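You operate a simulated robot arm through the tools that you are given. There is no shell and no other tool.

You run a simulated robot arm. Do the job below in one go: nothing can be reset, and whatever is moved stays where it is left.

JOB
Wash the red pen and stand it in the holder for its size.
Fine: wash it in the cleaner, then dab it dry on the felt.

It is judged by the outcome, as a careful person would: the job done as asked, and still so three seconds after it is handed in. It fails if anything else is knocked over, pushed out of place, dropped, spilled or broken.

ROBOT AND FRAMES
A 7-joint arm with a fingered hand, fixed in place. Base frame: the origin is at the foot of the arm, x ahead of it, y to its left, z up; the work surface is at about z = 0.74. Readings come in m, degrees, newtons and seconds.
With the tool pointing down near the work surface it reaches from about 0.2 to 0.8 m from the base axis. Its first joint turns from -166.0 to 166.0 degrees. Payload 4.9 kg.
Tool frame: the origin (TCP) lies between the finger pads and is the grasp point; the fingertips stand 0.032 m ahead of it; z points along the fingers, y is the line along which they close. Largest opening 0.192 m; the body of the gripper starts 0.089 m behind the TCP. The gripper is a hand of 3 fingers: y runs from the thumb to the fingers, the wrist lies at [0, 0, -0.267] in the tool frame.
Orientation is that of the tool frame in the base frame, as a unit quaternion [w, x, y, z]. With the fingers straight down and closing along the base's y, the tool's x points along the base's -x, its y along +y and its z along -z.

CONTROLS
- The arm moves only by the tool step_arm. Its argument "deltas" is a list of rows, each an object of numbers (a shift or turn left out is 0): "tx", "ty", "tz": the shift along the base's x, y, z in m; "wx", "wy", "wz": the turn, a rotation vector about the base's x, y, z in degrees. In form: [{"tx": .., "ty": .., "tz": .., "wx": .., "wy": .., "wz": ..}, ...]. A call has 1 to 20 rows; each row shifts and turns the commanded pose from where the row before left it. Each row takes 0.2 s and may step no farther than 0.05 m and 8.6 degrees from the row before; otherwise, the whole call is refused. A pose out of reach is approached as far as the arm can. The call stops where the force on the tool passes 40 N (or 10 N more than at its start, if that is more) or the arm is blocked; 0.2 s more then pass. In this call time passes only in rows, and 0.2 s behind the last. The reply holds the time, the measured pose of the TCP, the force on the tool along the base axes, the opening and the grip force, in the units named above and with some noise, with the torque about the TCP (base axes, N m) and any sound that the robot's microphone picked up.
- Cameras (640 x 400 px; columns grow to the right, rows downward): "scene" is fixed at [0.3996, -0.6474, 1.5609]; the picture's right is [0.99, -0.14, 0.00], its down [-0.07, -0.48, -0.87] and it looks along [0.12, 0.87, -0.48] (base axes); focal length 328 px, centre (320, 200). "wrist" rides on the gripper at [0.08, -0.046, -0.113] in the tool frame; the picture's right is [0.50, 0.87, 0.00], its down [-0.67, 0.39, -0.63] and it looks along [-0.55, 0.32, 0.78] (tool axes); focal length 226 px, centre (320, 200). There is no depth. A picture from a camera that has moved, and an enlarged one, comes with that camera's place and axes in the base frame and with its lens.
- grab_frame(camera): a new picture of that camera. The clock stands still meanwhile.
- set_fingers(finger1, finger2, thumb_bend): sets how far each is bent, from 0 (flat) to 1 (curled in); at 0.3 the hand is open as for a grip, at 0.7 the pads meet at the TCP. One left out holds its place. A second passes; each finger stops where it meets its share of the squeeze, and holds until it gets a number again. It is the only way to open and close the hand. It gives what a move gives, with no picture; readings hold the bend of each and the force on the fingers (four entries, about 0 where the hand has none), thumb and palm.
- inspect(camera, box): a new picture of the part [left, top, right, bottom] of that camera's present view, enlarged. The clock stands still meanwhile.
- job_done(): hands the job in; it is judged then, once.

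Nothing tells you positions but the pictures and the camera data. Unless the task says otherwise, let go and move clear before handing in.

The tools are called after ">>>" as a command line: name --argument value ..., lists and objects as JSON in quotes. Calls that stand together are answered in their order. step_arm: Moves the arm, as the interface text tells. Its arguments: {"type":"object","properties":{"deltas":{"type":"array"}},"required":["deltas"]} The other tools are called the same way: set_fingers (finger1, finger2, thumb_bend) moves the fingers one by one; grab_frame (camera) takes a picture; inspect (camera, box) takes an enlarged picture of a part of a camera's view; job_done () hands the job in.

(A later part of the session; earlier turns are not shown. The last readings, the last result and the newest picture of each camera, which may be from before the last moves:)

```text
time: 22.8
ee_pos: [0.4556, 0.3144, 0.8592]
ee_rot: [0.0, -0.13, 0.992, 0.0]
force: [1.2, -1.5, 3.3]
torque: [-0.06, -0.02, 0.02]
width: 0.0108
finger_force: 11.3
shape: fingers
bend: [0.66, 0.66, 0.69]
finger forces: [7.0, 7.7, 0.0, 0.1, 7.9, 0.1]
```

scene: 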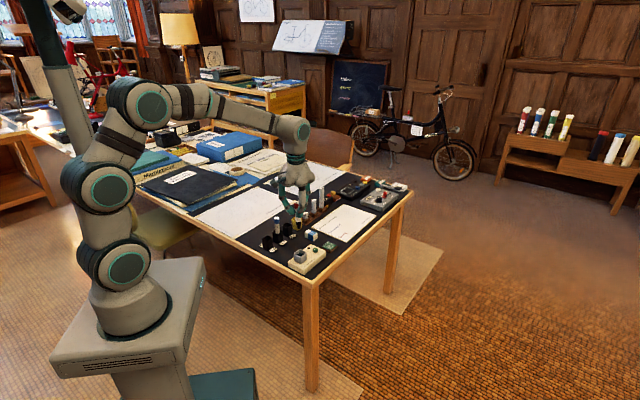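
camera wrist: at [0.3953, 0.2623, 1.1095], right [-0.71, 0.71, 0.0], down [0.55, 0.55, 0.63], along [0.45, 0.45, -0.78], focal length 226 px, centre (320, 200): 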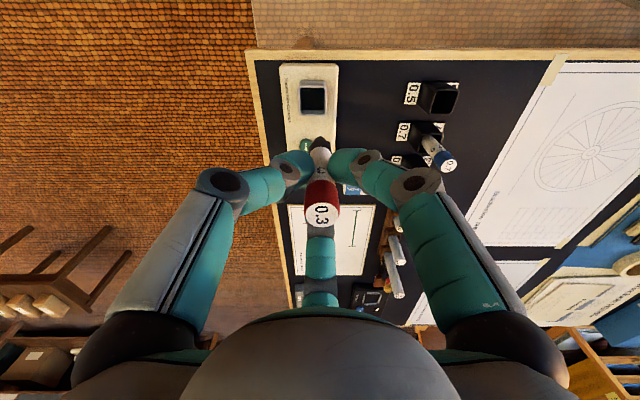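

The nib is in light floor contact (about 3 N). I'll release gradually.

>>> set_fingers --finger1 0.63 --finger2 0.63 --thumb_bend 0.64

>>> inspect --camera "wrist" --box '[270, 110, 370, 240]'

>>> inspect --camera "scene" --box '[285, 225, 325, 265]'

```text
time: 23.8
ee_pos: [0.4536, 0.3149, 0.8594]
ee_rot: [0.001, -0.131, 0.991, 0.0]
force: [0.1, -0.6, -0.4]
torque: [0.02, -0.01, -0.02]
width: 0.0269
finger_force: 0.1
shape: fingers
bend: [0.63, 0.63, 0.64]
finger forces: [0.1, 0.0, 0.0, 0.0, 0.0, 0.0]
```

```text
3.08 times, centred on (320, 175) of wrist
camera zoom: at [0.3894, 0.2506, 0.9716], right [-0.71, 0.71, 0.0], down [0.55, 0.55, 0.63], along [0.45, 0.45, -0.78], focal length 696 px, centre (320, 277)
```

zoom: 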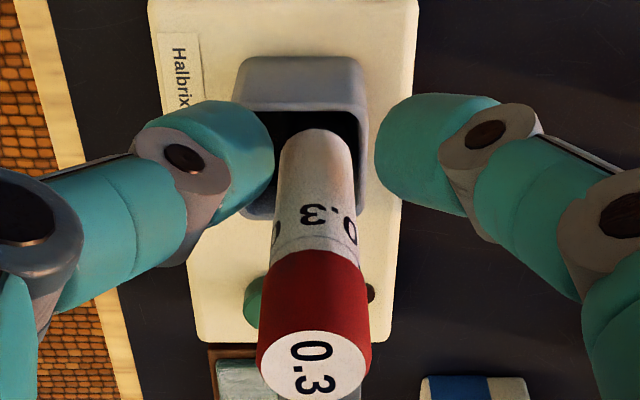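

```text
10.00 times, centred on (305, 245) of scene
camera zoom: at [0.3996, -0.6474, 1.5609], right [0.99, -0.14, 0.0], down [-0.07, -0.48, -0.87], along [0.12, 0.87, -0.48], focal length 3279 px, centre (470, -250)
```

zoom: 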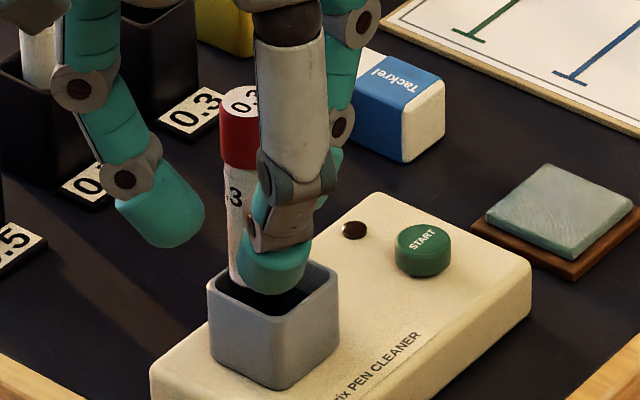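

The fingers have let go and the pen stands almost upright. Before opening further I'll check its lean closely.

>>> inspect --camera "wrist" --box '[295, 130, 345, 245]'

>>> inspect --camera "scene" --box '[300, 230, 325, 262]'

```text
3.48 times, centred on (320, 188) of wrist
camera zoom: at [0.3894, 0.2506, 0.9716], right [-0.71, 0.71, 0.0], down [0.55, 0.55, 0.63], along [0.45, 0.45, -0.78], focal length 786 px, centre (320, 244)
```

zoom: 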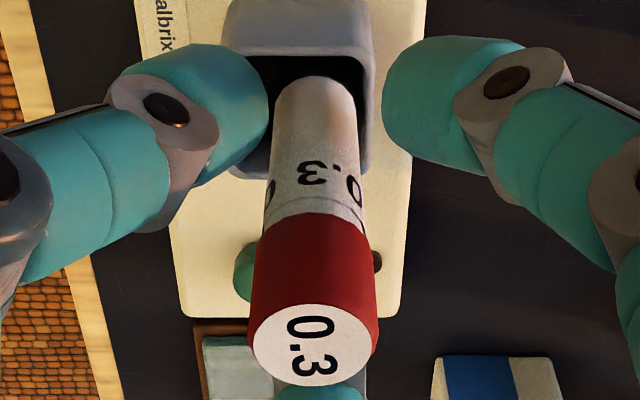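

```text
12.50 times, centred on (312, 246) of scene
camera zoom: at [0.3996, -0.6474, 1.5609], right [0.99, -0.14, 0.0], down [-0.07, -0.48, -0.87], along [0.12, 0.87, -0.48], focal length 4098 px, centre (414, -375)
```

zoom: 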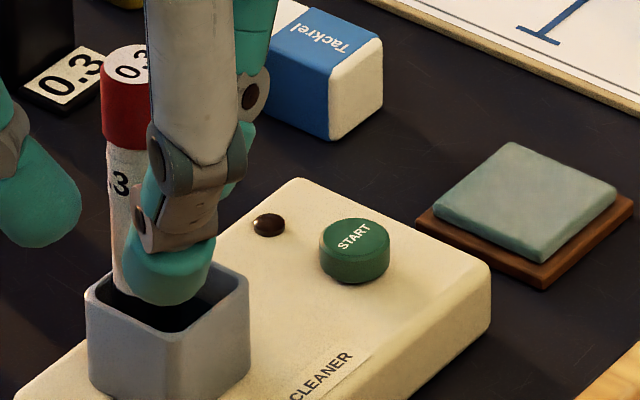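

The pen stands nearly vertical on its flat tip, about 2 mm from the −x corner walls. To make it safe I'll nudge it toward that corner with the thumb and finger so that it rests against the tank wall.

>>> step_arm --deltas '[{"tx": -0.002}, {"tx": -0.002}, {"tx": 0}]'

>>> inspect --camera "wrist" --box '[295, 130, 345, 245]'

```text
time: 24.6
ee_pos: [0.4491, 0.3147, 0.8591]
ee_rot: [-0.001, -0.13, 0.991, 0.0]
force: [0.1, -0.4, -0.3]
torque: [0.0, 0.01, 0.01]
width: 0.027
finger_force: 0.1
shape: fingers
bend: [0.63, 0.63, 0.64]
finger forces: [0.1, 0.0, 0.0, 0.0, 0.0, 0.0]
```

```text
3.48 times, centred on (320, 188) of wrist
camera zoom: at [0.385, 0.2504, 0.9715], right [-0.71, 0.71, 0.0], down [0.55, 0.55, 0.63], along [0.45, 0.45, -0.78], focal length 786 px, centre (320, 244)
```

zoom: 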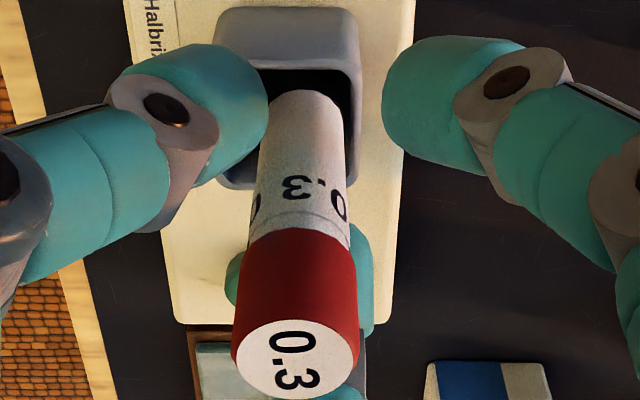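

>>> step_arm --deltas '[{"tx": -0.002}, {"tx": -0.002}, {"tx": 0}]'

>>> inspect --camera "wrist" --box '[295, 130, 345, 245]'

>>> inspect --camera "scene" --box '[300, 230, 325, 262]'

```text
time: 25.4
ee_pos: [0.4468, 0.3135, 0.8583]
ee_rot: [-0.001, -0.13, 0.991, 0.0]
force: [-0.2, -0.1, -0.4]
torque: [0.01, 0.0, -0.01]
width: 0.027
finger_force: 0.1
shape: fingers
bend: [0.63, 0.63, 0.64]
finger forces: [0.0, 0.1, 0.0, 0.0, 0.0, 0.1]
```

```text
3.48 times, centred on (320, 188) of wrist
camera zoom: at [0.3812, 0.2507, 0.9716], right [-0.71, 0.71, 0.0], down [0.55, 0.55, 0.63], along [0.45, 0.45, -0.78], focal length 786 px, centre (320, 244)
```

zoom: 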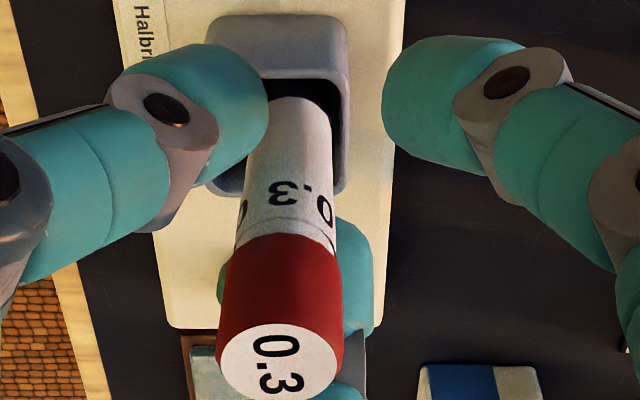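

```text
12.50 times, centred on (312, 246) of scene
camera zoom: at [0.3996, -0.6474, 1.5609], right [0.99, -0.14, 0.0], down [-0.07, -0.48, -0.87], along [0.12, 0.87, -0.48], focal length 4098 px, centre (414, -375)
```

zoom: 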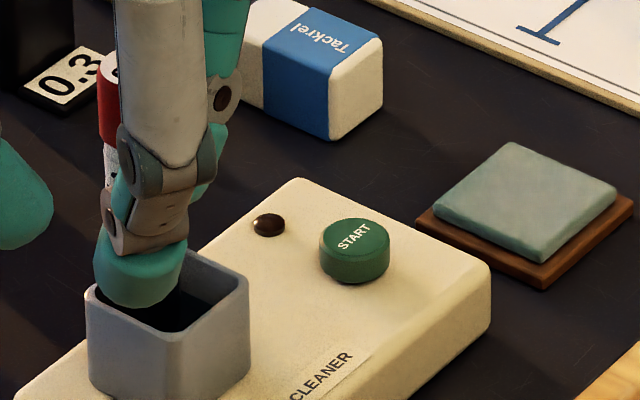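

>>> step_arm --deltas '[{"tx": -0.002}, {"tx": -0.0015}, {"tx": 0}]'

>>> inspect --camera "wrist" --box '[295, 130, 345, 245]'

>>> inspect --camera "scene" --box '[285, 225, 325, 265]'

```text
time: 26.2
ee_pos: [0.4428, 0.3153, 0.8588]
ee_rot: [0.0, -0.131, 0.991, 0.0]
force: [-0.1, -1.0, -0.9]
torque: [0.0, -0.01, -0.03]
width: 0.027
finger_force: 0.0
shape: fingers
bend: [0.63, 0.63, 0.64]
finger forces: [0.0, 0.0, 0.0, 0.1, 0.1, 0.0]
```

```text
3.48 times, centred on (320, 188) of wrist
camera zoom: at [0.3781, 0.2512, 0.9719], right [-0.71, 0.71, 0.0], down [0.55, 0.55, 0.63], along [0.45, 0.45, -0.78], focal length 786 px, centre (320, 244)
```

zoom: 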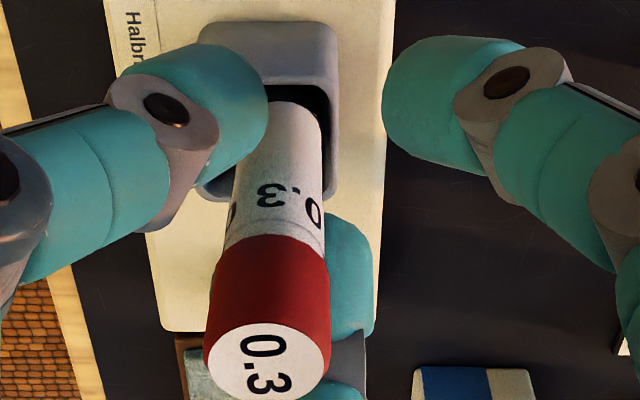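

```text
10.00 times, centred on (305, 245) of scene
camera zoom: at [0.3996, -0.6474, 1.5609], right [0.99, -0.14, 0.0], down [-0.07, -0.48, -0.87], along [0.12, 0.87, -0.48], focal length 3279 px, centre (470, -250)
```

zoom: 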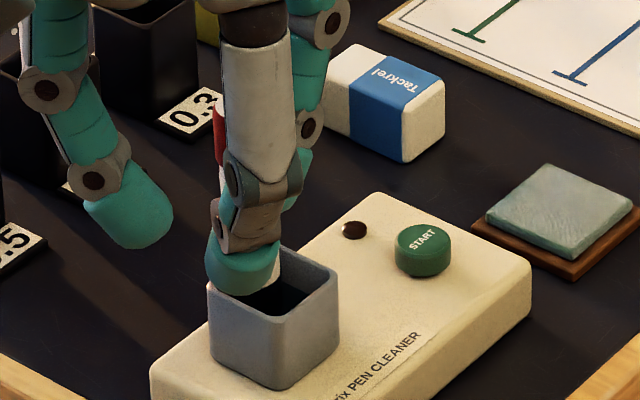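

The pen top has moved only about 3 mm toward the corner. I'll continue the gentle nudge.

>>> step_arm --deltas '[{"tx": -0.0015}, {"tx": -0.0015}, {"tx": 0}]'

>>> inspect --camera "wrist" --box '[295, 130, 345, 245]'

>>> inspect --camera "scene" --box '[285, 225, 325, 265]'

```text
time: 27.0
ee_pos: [0.4404, 0.3147, 0.8594]
ee_rot: [-0.001, -0.131, 0.991, 0.0]
force: [0.2, 0.6, -0.7]
torque: [0.0, 0.01, 0.0]
width: 0.027
finger_force: 0.1
shape: fingers
bend: [0.63, 0.63, 0.64]
finger forces: [0.0, 0.1, 0.1, 0.0, 0.0, 0.1]
```

```text
3.48 times, centred on (320, 188) of wrist
camera zoom: at [0.3754, 0.2514, 0.9714], right [-0.71, 0.71, 0.0], down [0.55, 0.55, 0.63], along [0.45, 0.45, -0.78], focal length 786 px, centre (320, 244)
```

zoom: 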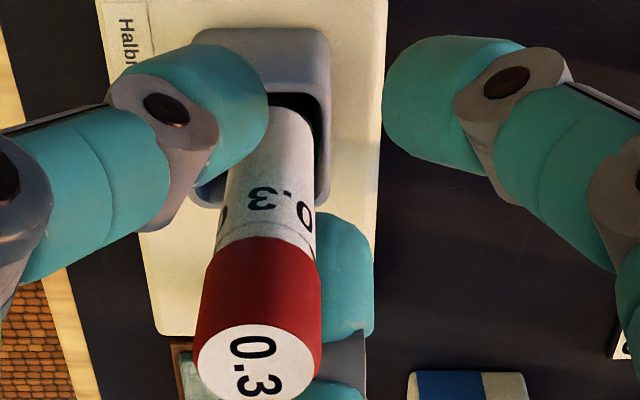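

```text
10.00 times, centred on (305, 245) of scene
camera zoom: at [0.3996, -0.6474, 1.5609], right [0.99, -0.14, 0.0], down [-0.07, -0.48, -0.87], along [0.12, 0.87, -0.48], focal length 3279 px, centre (470, -250)
```

zoom: 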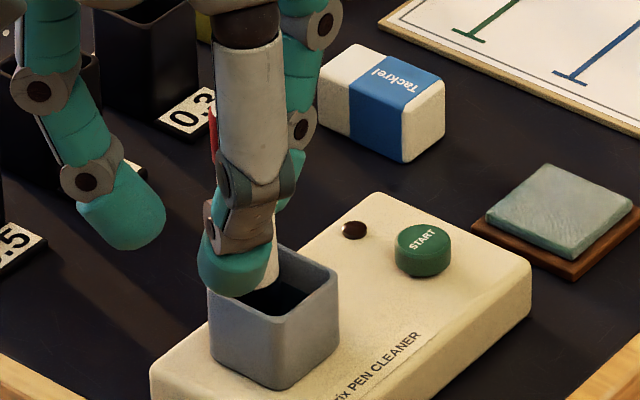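

>>> step_arm --deltas '[{"tx": -0.0015, "ty": -0.001}, {"tx": -0.0015, "ty": -0.001}, {"tx": 0}]'

>>> inspect --camera "wrist" --box '[295, 130, 345, 245]'

>>> inspect --camera "scene" --box '[285, 225, 325, 265]'

```text
time: 27.8
ee_pos: [0.4374, 0.3134, 0.8584]
ee_rot: [0.0, -0.13, 0.992, 0.0]
force: [-0.2, 0.1, 0.3]
torque: [0.02, 0.01, -0.01]
width: 0.0272
finger_force: 0.1
shape: fingers
bend: [0.63, 0.63, 0.64]
finger forces: [0.0, 0.1, 0.0, 0.1, 0.0, 0.0]
```

```text
3.48 times, centred on (320, 188) of wrist
camera zoom: at [0.372, 0.2494, 0.9715], right [-0.71, 0.71, 0.0], down [0.55, 0.55, 0.63], along [0.45, 0.45, -0.78], focal length 786 px, centre (320, 244)
```

zoom: 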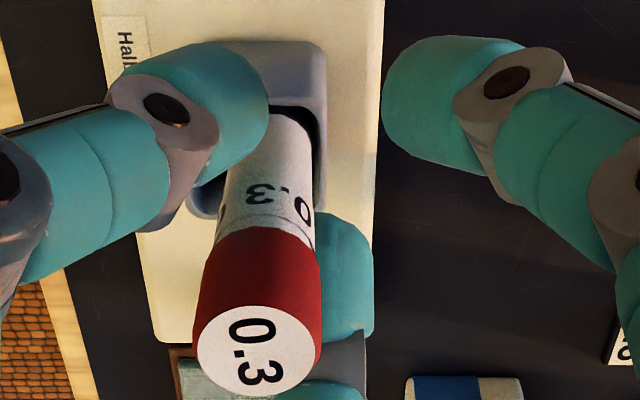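

```text
10.00 times, centred on (305, 245) of scene
camera zoom: at [0.3996, -0.6474, 1.5609], right [0.99, -0.14, 0.0], down [-0.07, -0.48, -0.87], along [0.12, 0.87, -0.48], focal length 3279 px, centre (470, -250)
```

zoom: 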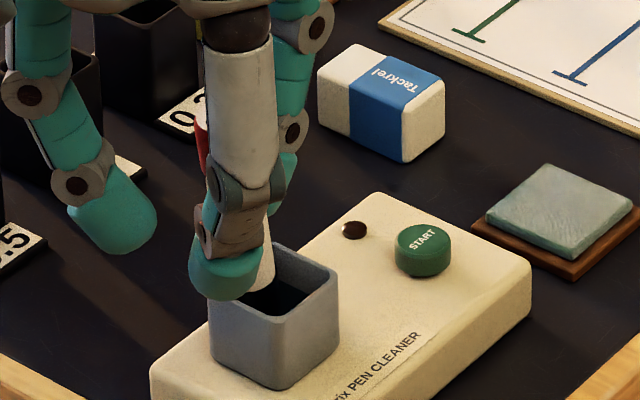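

The pen has now tipped gently against the tank's −h wall and rests there, clear of the finger. I'll open the hand and rise straight up.

>>> set_fingers --finger1 0.5 --finger2 0.5 --thumb_bend 0.5

>>> inspect --camera "scene" --box '[285, 225, 325, 265]'

>>> inspect --camera "wrist" --box '[270, 110, 370, 240]'

```text
time: 28.8
ee_pos: [0.4373, 0.313, 0.8593]
ee_rot: [0.0, -0.131, 0.991, -0.001]
force: [0.6, 0.7, 0.3]
torque: [-0.01, -0.01, 0.04]
width: 0.0836
finger_force: 0.0
shape: fingers
bend: [0.5, 0.5, 0.5]
finger forces: [0.1, 0.1, 0.0, 0.0, 0.1, 0.1]
```

```text
10.00 times, centred on (305, 245) of scene
camera zoom: at [0.3996, -0.6474, 1.5609], right [0.99, -0.14, 0.0], down [-0.07, -0.48, -0.87], along [0.12, 0.87, -0.48], focal length 3279 px, centre (470, -250)
```

zoom: 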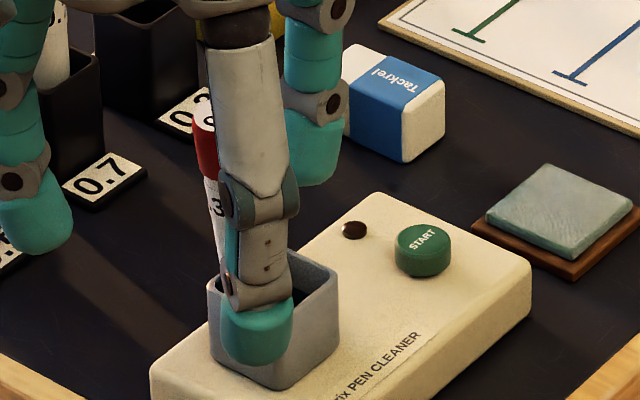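

```text
3.08 times, centred on (320, 175) of wrist
camera zoom: at [0.3721, 0.2494, 0.9715], right [-0.71, 0.71, 0.0], down [0.55, 0.55, 0.63], along [0.45, 0.45, -0.78], focal length 696 px, centre (320, 277)
```

zoom: 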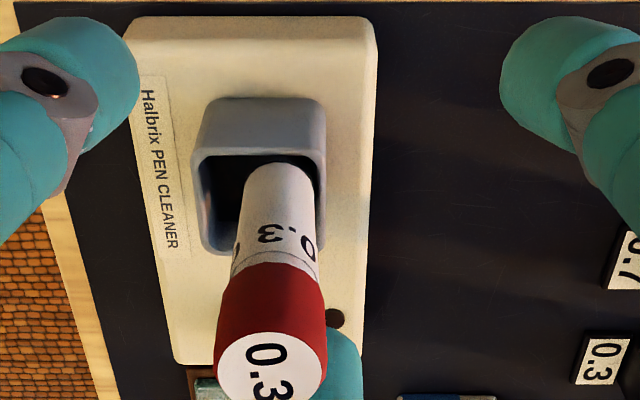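

The pen rests steadily in the corner of the tank. I'll rise straight up well clear of it.

>>> step_arm --deltas '[{"tz": 0.01}, {"tz": 0.015}, {"tz": 0.02}, {"tz": 0.03}, {"tz": 0.03}, {"tz": 0.03}, {"tz": 0}]'

>>> inspect --camera "scene" --box '[275, 215, 335, 265]'

>>> grab_frame --camera "wrist"

```text
time: 30.4
ee_pos: [0.4375, 0.3124, 0.9935]
ee_rot: [0.0, -0.13, 0.991, 0.0]
force: [-0.7, 0.6, 1.0]
torque: [0.0, 0.02, -0.01]
width: 0.0836
finger_force: 0.0
shape: fingers
bend: [0.5, 0.5, 0.5]
finger forces: [0.0, 0.1, 0.0, 0.1, 0.1, 0.0]
```

```text
8.00 times, centred on (305, 240) of scene
camera zoom: at [0.3996, -0.6474, 1.5609], right [0.99, -0.14, 0.0], down [-0.07, -0.48, -0.87], along [0.12, 0.87, -0.48], focal length 2623 px, centre (440, -120)
```

zoom: 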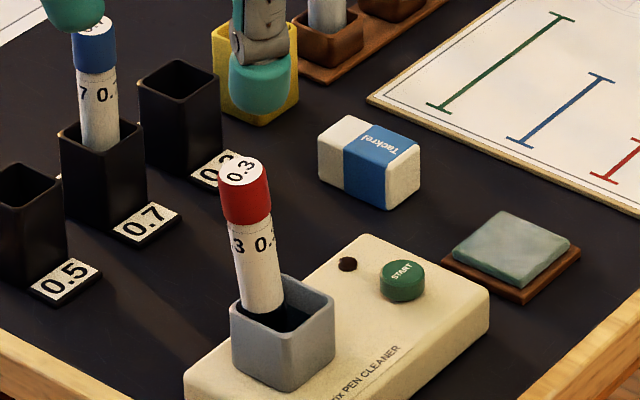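

```text
taken
camera wrist: at [0.3724, 0.2486, 1.1073], right [-0.71, 0.71, 0.0], down [0.55, 0.55, 0.63], along [0.45, 0.45, -0.78], focal length 226 px, centre (320, 200)
```

wrist: 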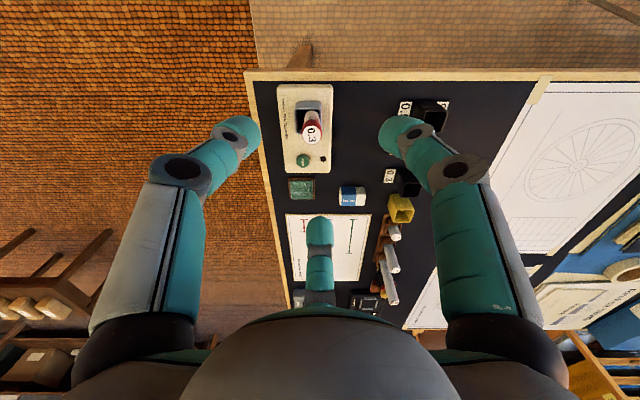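

The pen leans safely in the tank. I'll extend the thumb and curl the other fingers, then measure the thumb tip and the START button for the press.

>>> set_fingers --finger1 0.7 --finger2 0.7 --thumb_bend 0.42

>>> grab_frame --camera "wrist"

>>> inspect --camera "wrist" --box '[265, 80, 345, 210]'

>>> inspect --camera "scene" --box '[270, 170, 340, 225]'

```text
time: 31.4
ee_pos: [0.4381, 0.3127, 0.9932]
ee_rot: [0.0, -0.13, 0.991, 0.0]
force: [0.7, 0.4, -0.3]
torque: [0.02, 0.01, 0.02]
width: 0.0679
finger_force: 0.2
shape: fingers
bend: [0.7, 0.7, 0.42]
finger forces: [0.0, 0.0, 0.1, 0.0, 0.0, 0.0]
```

```text
taken
camera wrist: at [0.3724, 0.2486, 1.107], right [-0.71, 0.71, 0.0], down [0.55, 0.55, 0.63], along [0.45, 0.45, -0.78], focal length 226 px, centre (320, 200)
```

wrist: 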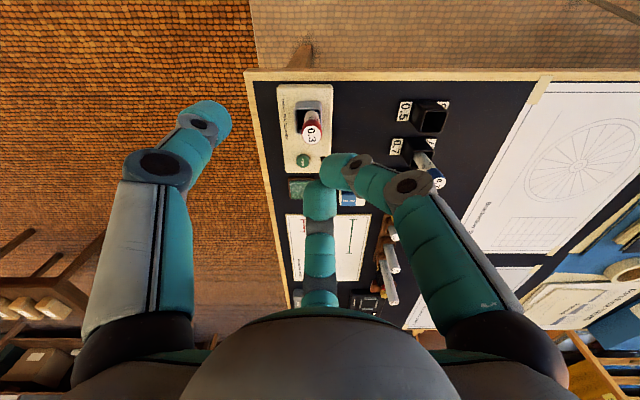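

```text
3.08 times, centred on (305, 145) of wrist
camera zoom: at [0.3724, 0.2486, 1.107], right [-0.71, 0.71, 0.0], down [0.55, 0.55, 0.63], along [0.45, 0.45, -0.78], focal length 696 px, centre (366, 369)
```

zoom: 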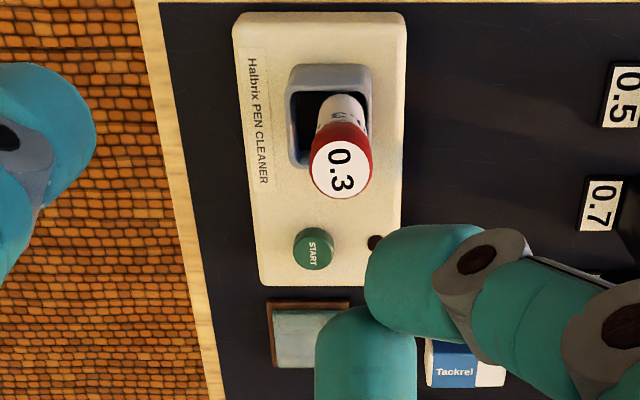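

```text
7.27 times, centred on (305, 198) of scene
camera zoom: at [0.3996, -0.6474, 1.5609], right [0.99, -0.14, 0.0], down [-0.07, -0.48, -0.87], along [0.12, 0.87, -0.48], focal length 2384 px, centre (429, 218)
```

zoom: 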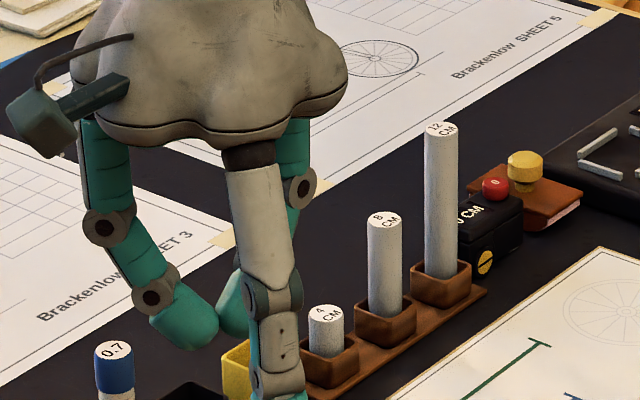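

>>> inspect --camera "scene" --box '[280, 200, 340, 250]'

>>> inspect --camera "wrist" --box '[150, 80, 250, 180]'

>>> inspect --camera "wrist" --box '[285, 135, 325, 180]'

```text
8.00 times, centred on (310, 225) of scene
camera zoom: at [0.3996, -0.6474, 1.5609], right [0.99, -0.14, 0.0], down [-0.07, -0.48, -0.87], along [0.12, 0.87, -0.48], focal length 2623 px, centre (400, 0)
```

zoom: 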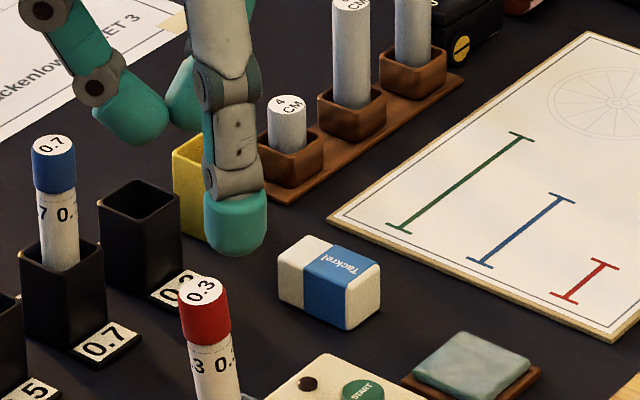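

```text
4.00 times, centred on (200, 130) of wrist
camera zoom: at [0.3724, 0.2486, 1.107], right [-0.71, 0.71, 0.0], down [0.55, 0.55, 0.63], along [0.45, 0.45, -0.78], focal length 904 px, centre (800, 480)
```

zoom: 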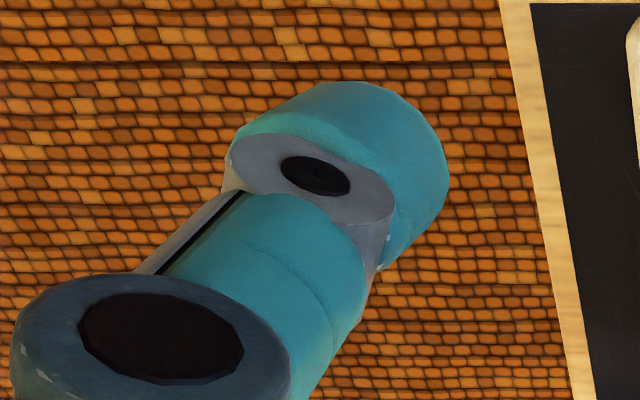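

```text
8.89 times, centred on (305, 158) of wrist
camera zoom: at [0.3724, 0.2486, 1.107], right [-0.71, 0.71, 0.0], down [0.55, 0.55, 0.63], along [0.45, 0.45, -0.78], focal length 2009 px, centre (453, 578)
```

zoom: 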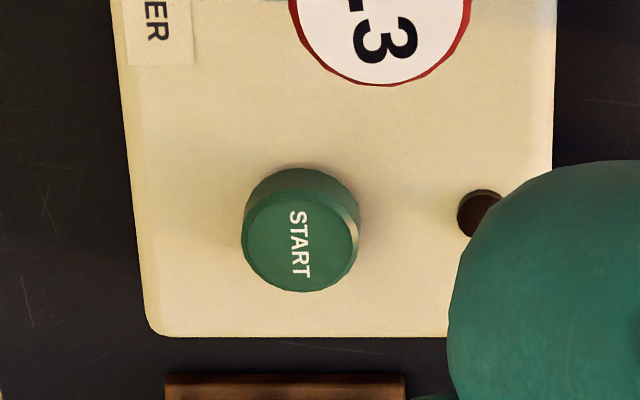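

The START button is at about (0.523, 0.361) with its top near z 0.78. The thumb tip is about 0.077 m out from the TCP and 0.045 m below it. I'll move high so the thumb is above the button and check.

>>> step_arm --deltas '[{"tx": 0.007, "ty": 0.012}, {"tx": 0.013, "ty": 0.0244}, {"tx": 0.013, "ty": 0.0244}, {"tx": 0.013, "ty": 0.0244}, {"tx": 0.013, "ty": 0.0244}, {"tx": 0.006, "ty": 0.0124}, {"tz": 0}, {"tz": -0.02}, {"tz": -0.03}, {"tz": -0.03}, {"tz": -0.02}, {"tz": -0.01}, {"tz": 0}]'

>>> inspect --camera "scene" --box '[290, 205, 350, 255]'

>>> grab_frame --camera "wrist"

>>> inspect --camera "wrist" --box '[150, 50, 290, 180]'

```text
time: 34.2
ee_pos: [0.5009, 0.4346, 0.8854]
ee_rot: [0.0, -0.131, 0.991, 0.0]
force: [-0.9, 0.9, 0.5]
torque: [-0.01, 0.01, -0.01]
width: 0.0679
finger_force: 0.1
shape: fingers
bend: [0.7, 0.7, 0.42]
finger forces: [0.0, 0.1, 0.0, 0.1, 0.1, 0.1]
```

```text
8.00 times, centred on (320, 230) of scene
camera zoom: at [0.3996, -0.6474, 1.5609], right [0.99, -0.14, 0.0], down [-0.07, -0.48, -0.87], along [0.12, 0.87, -0.48], focal length 2623 px, centre (320, -40)
```

zoom: 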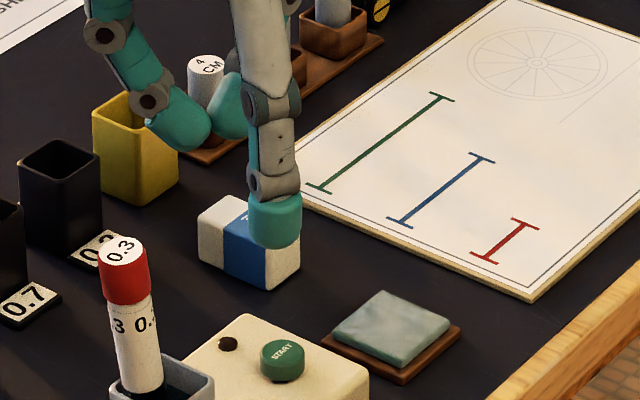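

```text
taken
camera wrist: at [0.4357, 0.3713, 0.9983], right [-0.71, 0.71, 0.0], down [0.55, 0.55, 0.63], along [0.45, 0.45, -0.78], focal length 226 px, centre (320, 200)
```

wrist: 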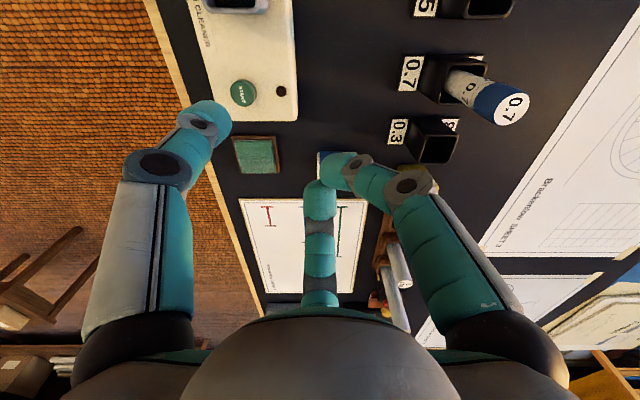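

```text
3.08 times, centred on (220, 115) of wrist
camera zoom: at [0.4357, 0.3713, 0.9983], right [-0.71, 0.71, 0.0], down [0.55, 0.55, 0.63], along [0.45, 0.45, -0.78], focal length 696 px, centre (628, 462)
```

zoom: 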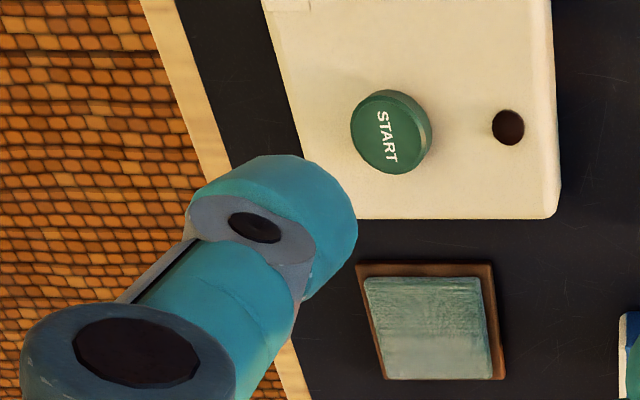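

The thumb tip is aligned within a few mm of the START button. I'll go down most of the way and check again.

>>> step_arm --deltas '[{"tx": 0.002, "ty": -0.001, "tz": -0.015}, {"tz": -0.015}, {"tz": -0.01}, {"tz": -0.005}, {"tz": 0}]'

>>> inspect --camera "scene" --box '[290, 215, 350, 265]'

>>> inspect --camera "wrist" --box '[150, 50, 290, 180]'

```text
time: 35.4
ee_pos: [0.5042, 0.4321, 0.8406]
ee_rot: [-0.001, -0.131, 0.991, 0.0]
force: [0.8, 0.3, 0.7]
torque: [0.0, -0.01, -0.02]
width: 0.0682
finger_force: 0.3
shape: fingers
bend: [0.7, 0.7, 0.42]
finger forces: [0.1, 0.0, 0.0, 0.0, 0.0, 0.0]
```

```text
8.00 times, centred on (320, 240) of scene
camera zoom: at [0.3996, -0.6474, 1.5609], right [0.99, -0.14, 0.0], down [-0.07, -0.48, -0.87], along [0.12, 0.87, -0.48], focal length 2623 px, centre (320, -120)
```

zoom: 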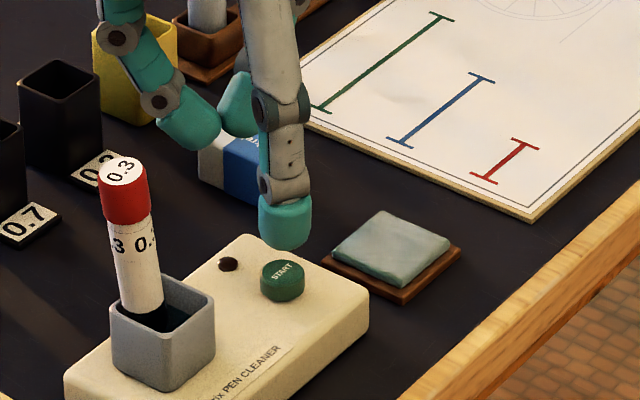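

```text
3.08 times, centred on (220, 115) of wrist
camera zoom: at [0.4398, 0.3691, 0.9525], right [-0.71, 0.71, 0.0], down [0.55, 0.55, 0.63], along [0.45, 0.45, -0.78], focal length 696 px, centre (628, 462)
```

zoom: 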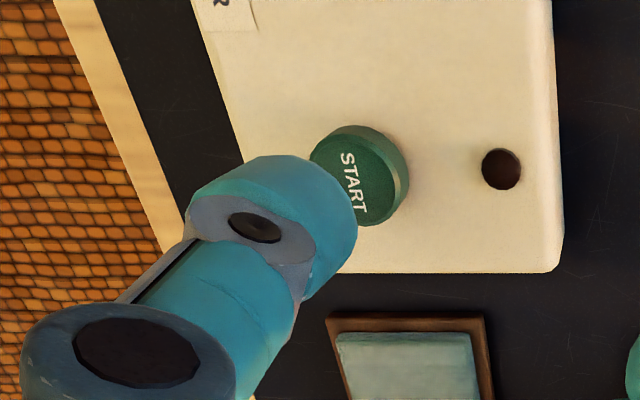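

The thumb is right above START. I'll press down in small steps, watching for force and sound.

>>> step_arm --deltas '[{"tx": -0.0014, "ty": -0.0014, "tz": -0.004}, {"tz": -0.004}, {"tz": 0}]'

```text
time: 36.2
ee_pos: [0.5032, 0.4311, 0.832]
ee_rot: [0.0, -0.131, 0.991, 0.0]
force: [0.5, 0.0, -0.2]
torque: [0.02, -0.01, 0.0]
width: 0.0681
finger_force: 0.1
shape: fingers
bend: [0.7, 0.7, 0.42]
finger forces: [0.0, 0.0, 0.0, 0.0, 0.1, 0.0]
```

>>> step_arm --deltas '[{"tz": -0.003}, {"tz": 0}]'

```text
time: 36.8
ee_pos: [0.5028, 0.4328, 0.8279]
ee_rot: [0.0, -0.131, 0.991, -0.001]
force: [-0.2, -0.1, -0.4]
torque: [-0.02, 0.01, -0.01]
width: 0.0681
finger_force: 0.0
shape: fingers
bend: [0.7, 0.7, 0.42]
finger forces: [0.0, 0.0, 0.1, 0.0, 0.0, 0.0]
```

>>> step_arm --deltas '[{"tz": -0.003}, {"tz": 0}]'

>>> inspect --camera "scene" --box '[290, 225, 350, 275]'

```text
time: 37.4
ee_pos: [0.503, 0.4316, 0.8255]
ee_rot: [0.0, -0.131, 0.991, 0.001]
force: [0.2, -0.1, 0.4]
torque: [0.01, -0.04, 0.0]
width: 0.068
finger_force: 0.0
shape: fingers
bend: [0.7, 0.7, 0.42]
finger forces: [0.0, 0.1, 0.0, 0.0, 0.0, 0.0]
```

```text
8.00 times, centred on (320, 250) of scene
camera zoom: at [0.3996, -0.6474, 1.5609], right [0.99, -0.14, 0.0], down [-0.07, -0.48, -0.87], along [0.12, 0.87, -0.48], focal length 2623 px, centre (320, -200)
```

zoom: 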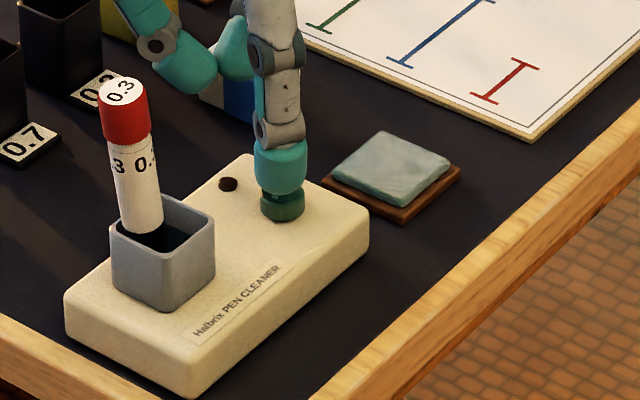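

>>> step_arm --deltas '[{"tz": -0.002}, {"tz": 0}]'

```text
time: 38.0
ee_pos: [0.5023, 0.433, 0.8241]
ee_rot: [0.0, -0.13, 0.991, 0.0]
force: [0.2, -0.2, 0.2]
torque: [-0.01, -0.05, -0.03]
width: 0.068
finger_force: 0.1
shape: fingers
bend: [0.7, 0.7, 0.42]
finger forces: [0.0, 0.1, 0.1, 0.0, 0.0, 0.0]
```

>>> step_arm --deltas '[{"tz": -0.002}, {"tz": 0}]'

```text
time: 38.6
ee_pos: [0.5029, 0.4321, 0.8215]
ee_rot: [0.0, -0.131, 0.991, 0.0]
force: [-0.2, -0.1, -0.2]
torque: [-0.04, 0.02, 0.01]
width: 0.0683
finger_force: 0.1
shape: fingers
bend: [0.7, 0.7, 0.42]
finger forces: [0.0, 0.0, 0.0, 0.1, 0.0, 0.1]
```

>>> step_arm --deltas '[{"tz": -0.002}, {"tz": 0}]'

>>> inspect --camera "scene" --box '[305, 235, 335, 260]'

```text
time: 39.2
ee_pos: [0.5033, 0.4319, 0.8193]
ee_rot: [-0.001, -0.13, 0.992, 0.0]
force: [1.0, 0.1, 0.7]
torque: [-0.02, 0.02, 0.03]
width: 0.068
finger_force: 0.3
shape: fingers
bend: [0.7, 0.7, 0.42]
finger forces: [0.1, 0.0, 0.0, 0.1, 0.3, 0.0]
```

```text
16.00 times, centred on (320, 248) of scene
camera zoom: at [0.3996, -0.6474, 1.5609], right [0.99, -0.14, 0.0], down [-0.07, -0.48, -0.87], along [0.12, 0.87, -0.48], focal length 5246 px, centre (320, -560)
```

zoom: 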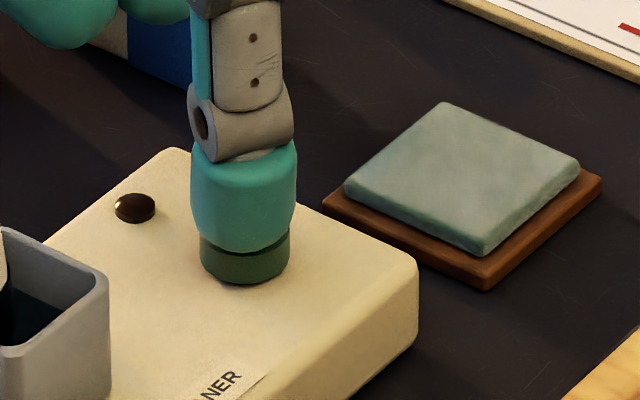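

The thumb is just making contact. I'll press on in small steps.

>>> step_arm --deltas '[{"tz": -0.002}, {"tz": 0}]'

```text
time: 39.8
ee_pos: [0.5019, 0.4318, 0.8169]
ee_rot: [0.0, -0.132, 0.991, 0.0]
force: [1.4, 0.3, 1.4]
torque: [-0.06, -0.03, 0.05]
width: 0.0682
finger_force: 0.5
shape: fingers
bend: [0.7, 0.7, 0.42]
finger forces: [0.1, 0.0, 0.1, 0.0, 1.0, 0.0]
```

>>> step_arm --deltas '[{"tz": -0.0015}, {"tz": 0}]'

>>> inspect --camera "scene" --box '[305, 235, 335, 260]'

```text
time: 40.4
ee_pos: [0.5029, 0.4318, 0.8158]
ee_rot: [0.0, -0.131, 0.991, 0.0]
force: [-0.1, -0.5, 1.6]
torque: [-0.11, -0.03, -0.04]
width: 0.0683
finger_force: 0.8
shape: fingers
bend: [0.7, 0.7, 0.42]
finger forces: [0.0, 0.0, 0.1, 0.2, 1.7, 0.0]
heard: click
```

```text
16.00 times, centred on (320, 248) of scene
camera zoom: at [0.3996, -0.6474, 1.5609], right [0.99, -0.14, 0.0], down [-0.07, -0.48, -0.87], along [0.12, 0.87, -0.48], focal length 5246 px, centre (320, -560)
```

zoom: 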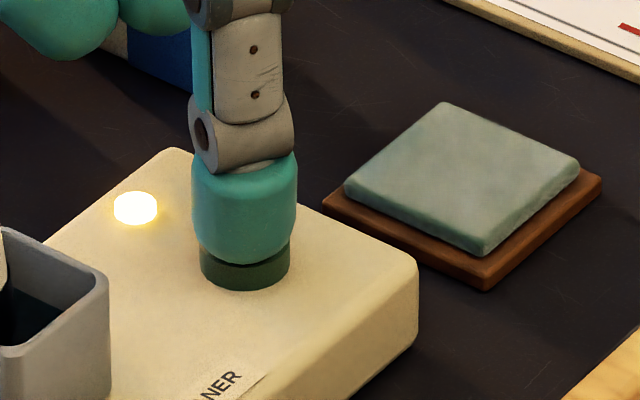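

The button clicked and the lamp is lit, so the cleaner is running. I'll lift the thumb off the button and wait while checking the lamp.

>>> step_arm --deltas '[{"tz": 0.005}, {"tz": 0.01}, {"tz": 0.02}, {"tz": 0.03}, {"tz": 0.03}, {"tz": 0.03}, {"tz": 0}]'

>>> inspect --camera "scene" --box '[285, 220, 345, 270]'

```text
time: 42.0
ee_pos: [0.5053, 0.4306, 0.9396]
ee_rot: [0.0, -0.131, 0.991, 0.0]
force: [-0.3, 0.6, -0.2]
torque: [0.0, 0.05, 0.01]
width: 0.0682
finger_force: 0.0
shape: fingers
bend: [0.7, 0.7, 0.42]
finger forces: [0.0, 0.0, 0.0, 0.1, 0.0, 0.0]
```

```text
8.00 times, centred on (315, 245) of scene
camera zoom: at [0.3996, -0.6474, 1.5609], right [0.99, -0.14, 0.0], down [-0.07, -0.48, -0.87], along [0.12, 0.87, -0.48], focal length 2623 px, centre (360, -160)
```

zoom: 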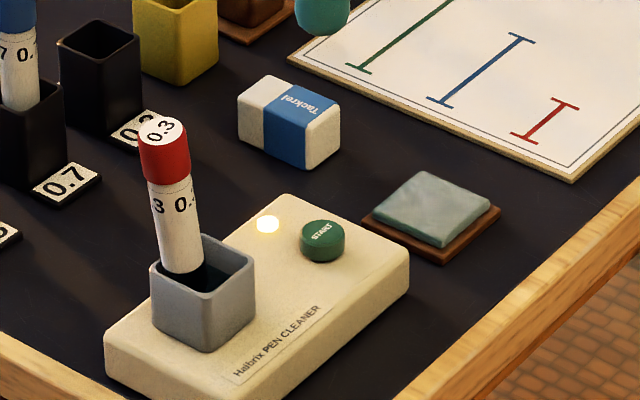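

The lamp is lit while the wash runs. In the meantime I'll move above the pen and tilt the hand about 6° to match its lean for re-gripping.

>>> set_fingers --finger1 0.54 --finger2 0.54 --thumb_bend 0.54

>>> step_arm --deltas '[{"tz": 0.03}, {"tx": -0.006, "ty": -0.012, "tz": 0.02}, {"tx": -0.0125, "ty": -0.0246}, {"tx": -0.0125, "ty": -0.0246}, {"tx": -0.0125, "ty": -0.0246}, {"tx": -0.0125, "ty": -0.0246}, {"tx": -0.006, "ty": -0.012}, {"tx": -0.0025, "ty": -0.0052, "wx": 1.6, "wy": -2.6}, {"wx": 1.5, "wy": -2.56}, {"tz": -0.02}, {"tz": 0}]'

>>> inspect --camera "scene" --box '[275, 200, 345, 270]'

>>> grab_frame --camera "wrist"

```text
time: 43.0
ee_pos: [0.504, 0.4316, 0.9405]
ee_rot: [0.0, -0.131, 0.991, -0.001]
force: [-0.7, -0.6, -0.5]
torque: [-0.03, -0.03, -0.02]
width: 0.0671
finger_force: 0.0
shape: fingers
bend: [0.54, 0.54, 0.54]
finger forces: [0.1, 0.1, 0.0, 0.0, 0.0, 0.1]
```

```text
time: 45.4
ee_pos: [0.4396, 0.3045, 0.9685]
ee_rot: [0.048, -0.131, 0.99, 0.021]
force: [-0.7, 0.4, -0.3]
torque: [0.0, -0.01, 0.0]
width: 0.0671
finger_force: 0.0
shape: fingers
bend: [0.54, 0.54, 0.54]
finger forces: [0.0, 0.1, 0.0, 0.0, 0.1, 0.0]
```

```text
5.71 times, centred on (310, 235) of scene
camera zoom: at [0.3996, -0.6474, 1.5609], right [0.99, -0.14, 0.0], down [-0.07, -0.48, -0.87], along [0.12, 0.87, -0.48], focal length 1874 px, centre (377, 0)
```

zoom: 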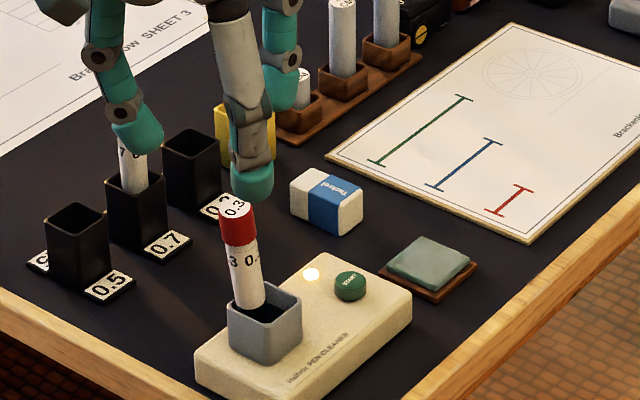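

```text
taken
camera wrist: at [0.3642, 0.2352, 1.0717], right [-0.71, 0.71, -0.03], down [0.49, 0.51, 0.71], along [0.51, 0.49, -0.71], focal length 226 px, centre (320, 200)
```

wrist: 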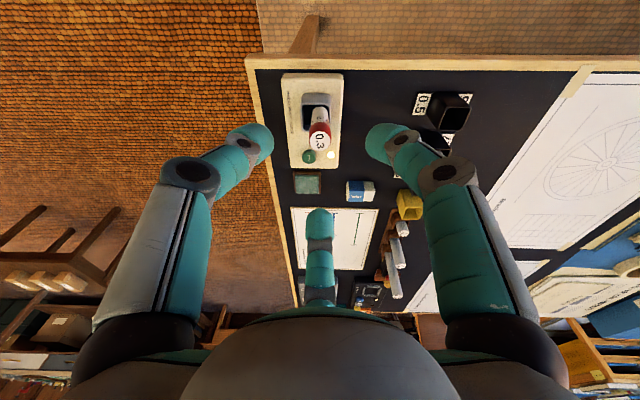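

Alignment over the leaning pen looks good and the lamp is still on. I'll wait for the cycle to end.

>>> step_arm --deltas '[{"tz": 0}, {"tz": 0}, {"tz": 0}, {"tz": 0}, {"tz": 0}, {"tz": 0}, {"tz": 0}, {"tz": 0}, {"tz": 0}, {"tz": 0}]'

>>> inspect --camera "wrist" --box '[280, 80, 360, 180]'

>>> inspect --camera "scene" --box '[290, 225, 340, 270]'

```text
time: 47.6
ee_pos: [0.4388, 0.3042, 0.9697]
ee_rot: [0.048, -0.129, 0.99, 0.021]
force: [-0.5, -0.4, -0.1]
torque: [-0.01, 0.02, 0.0]
width: 0.067
finger_force: 0.0
shape: fingers
bend: [0.54, 0.54, 0.54]
finger forces: [0.0, 0.0, 0.0, 0.1, 0.1, 0.1]
```

```text
4.00 times, centred on (320, 130) of wrist
camera zoom: at [0.3642, 0.2353, 1.0718], right [-0.71, 0.71, -0.03], down [0.49, 0.51, 0.71], along [0.51, 0.49, -0.71], focal length 904 px, centre (320, 480)
```

zoom: 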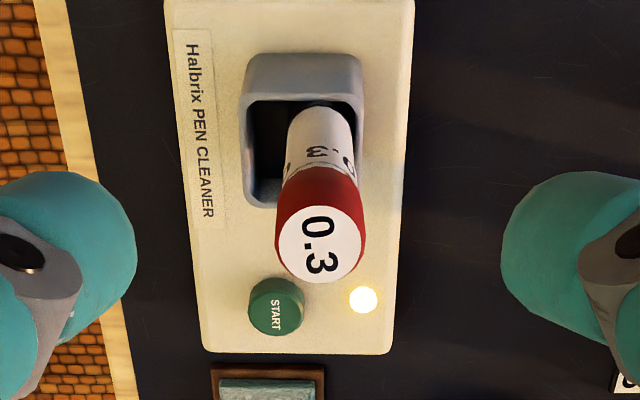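

```text
8.89 times, centred on (315, 248) of scene
camera zoom: at [0.3996, -0.6474, 1.5609], right [0.99, -0.14, 0.0], down [-0.07, -0.48, -0.87], along [0.12, 0.87, -0.48], focal length 2914 px, centre (364, -222)
```

zoom: 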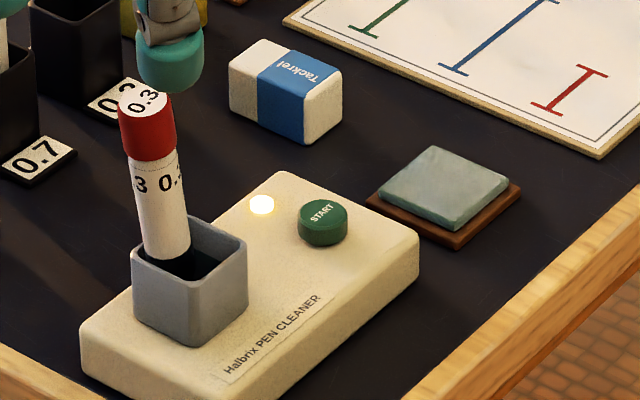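

>>> step_arm --deltas '[{"tz": 0}, {"tz": 0}, {"tz": 0}, {"tz": 0}, {"tz": 0}, {"tz": 0}, {"tz": 0}, {"tz": 0}, {"tz": 0}, {"tz": 0}, {"tz": 0}, {"tz": 0}, {"tz": 0}, {"tz": 0}, {"tz": 0}]'

>>> inspect --camera "wrist" --box '[280, 80, 360, 180]'

```text
time: 50.8
ee_pos: [0.4375, 0.3043, 0.9687]
ee_rot: [0.048, -0.131, 0.99, 0.022]
force: [0.5, -0.9, 0.4]
torque: [0.01, 0.02, 0.02]
width: 0.0668
finger_force: 0.0
shape: fingers
bend: [0.54, 0.54, 0.54]
finger forces: [0.1, 0.0, 0.1, 0.1, 0.1, 0.0]
```

```text
4.00 times, centred on (320, 130) of wrist
camera zoom: at [0.3642, 0.2353, 1.0718], right [-0.71, 0.71, -0.03], down [0.49, 0.51, 0.71], along [0.51, 0.49, -0.71], focal length 904 px, centre (320, 480)
```

zoom: 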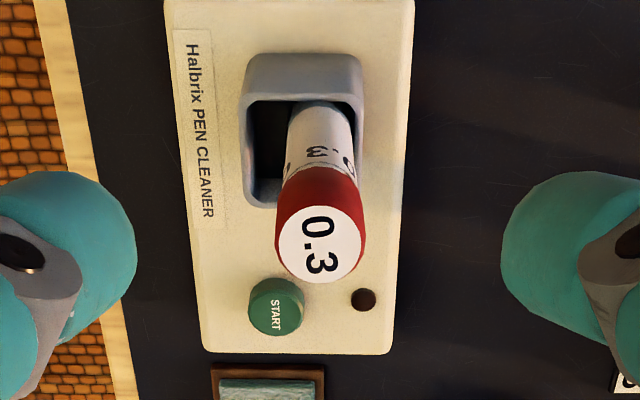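

The lamp has gone out, so the wash is finished. I'll descend along the pen's axis to grip it again.

>>> step_arm --deltas '[{"tx": 0.0003, "ty": 0, "tz": -0.02}, {"tx": 0.002, "ty": 0.001, "tz": -0.025}, {"tx": 0.002, "ty": 0.0012, "tz": -0.025}, {"tx": 0.002, "ty": 0.0011, "tz": -0.02}, {"tx": 0.002, "ty": 0.0011, "tz": -0.0175}, {"tz": 0}]'

>>> grab_frame --camera "wrist"

>>> inspect --camera "scene" --box '[280, 215, 340, 265]'

```text
time: 52.2
ee_pos: [0.4471, 0.3083, 0.8634]
ee_rot: [0.049, -0.13, 0.99, 0.022]
force: [0.1, -0.3, 0.1]
torque: [-0.01, -0.01, 0.0]
width: 0.067
finger_force: 0.0
shape: fingers
bend: [0.54, 0.54, 0.54]
finger forces: [0.0, 0.1, 0.1, 0.1, 0.0, 0.0]
```

```text
taken
camera wrist: at [0.3718, 0.2386, 0.9661], right [-0.71, 0.71, -0.03], down [0.49, 0.51, 0.71], along [0.51, 0.49, -0.71], focal length 226 px, centre (320, 200)
```

wrist: 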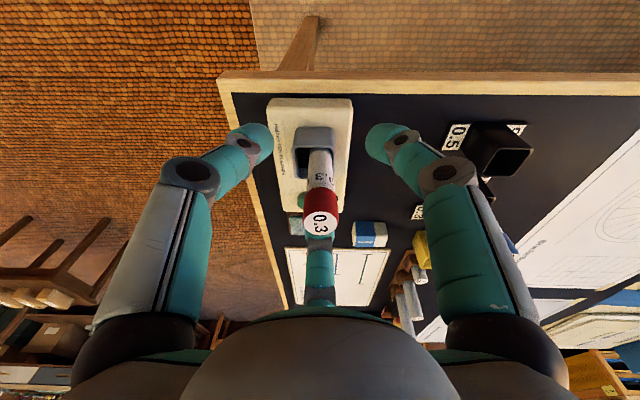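

```text
8.00 times, centred on (310, 240) of scene
camera zoom: at [0.3996, -0.6474, 1.5609], right [0.99, -0.14, 0.0], down [-0.07, -0.48, -0.87], along [0.12, 0.87, -0.48], focal length 2623 px, centre (400, -120)
```

zoom: 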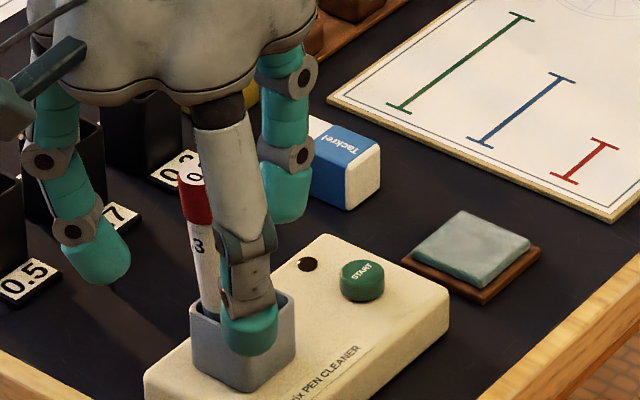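

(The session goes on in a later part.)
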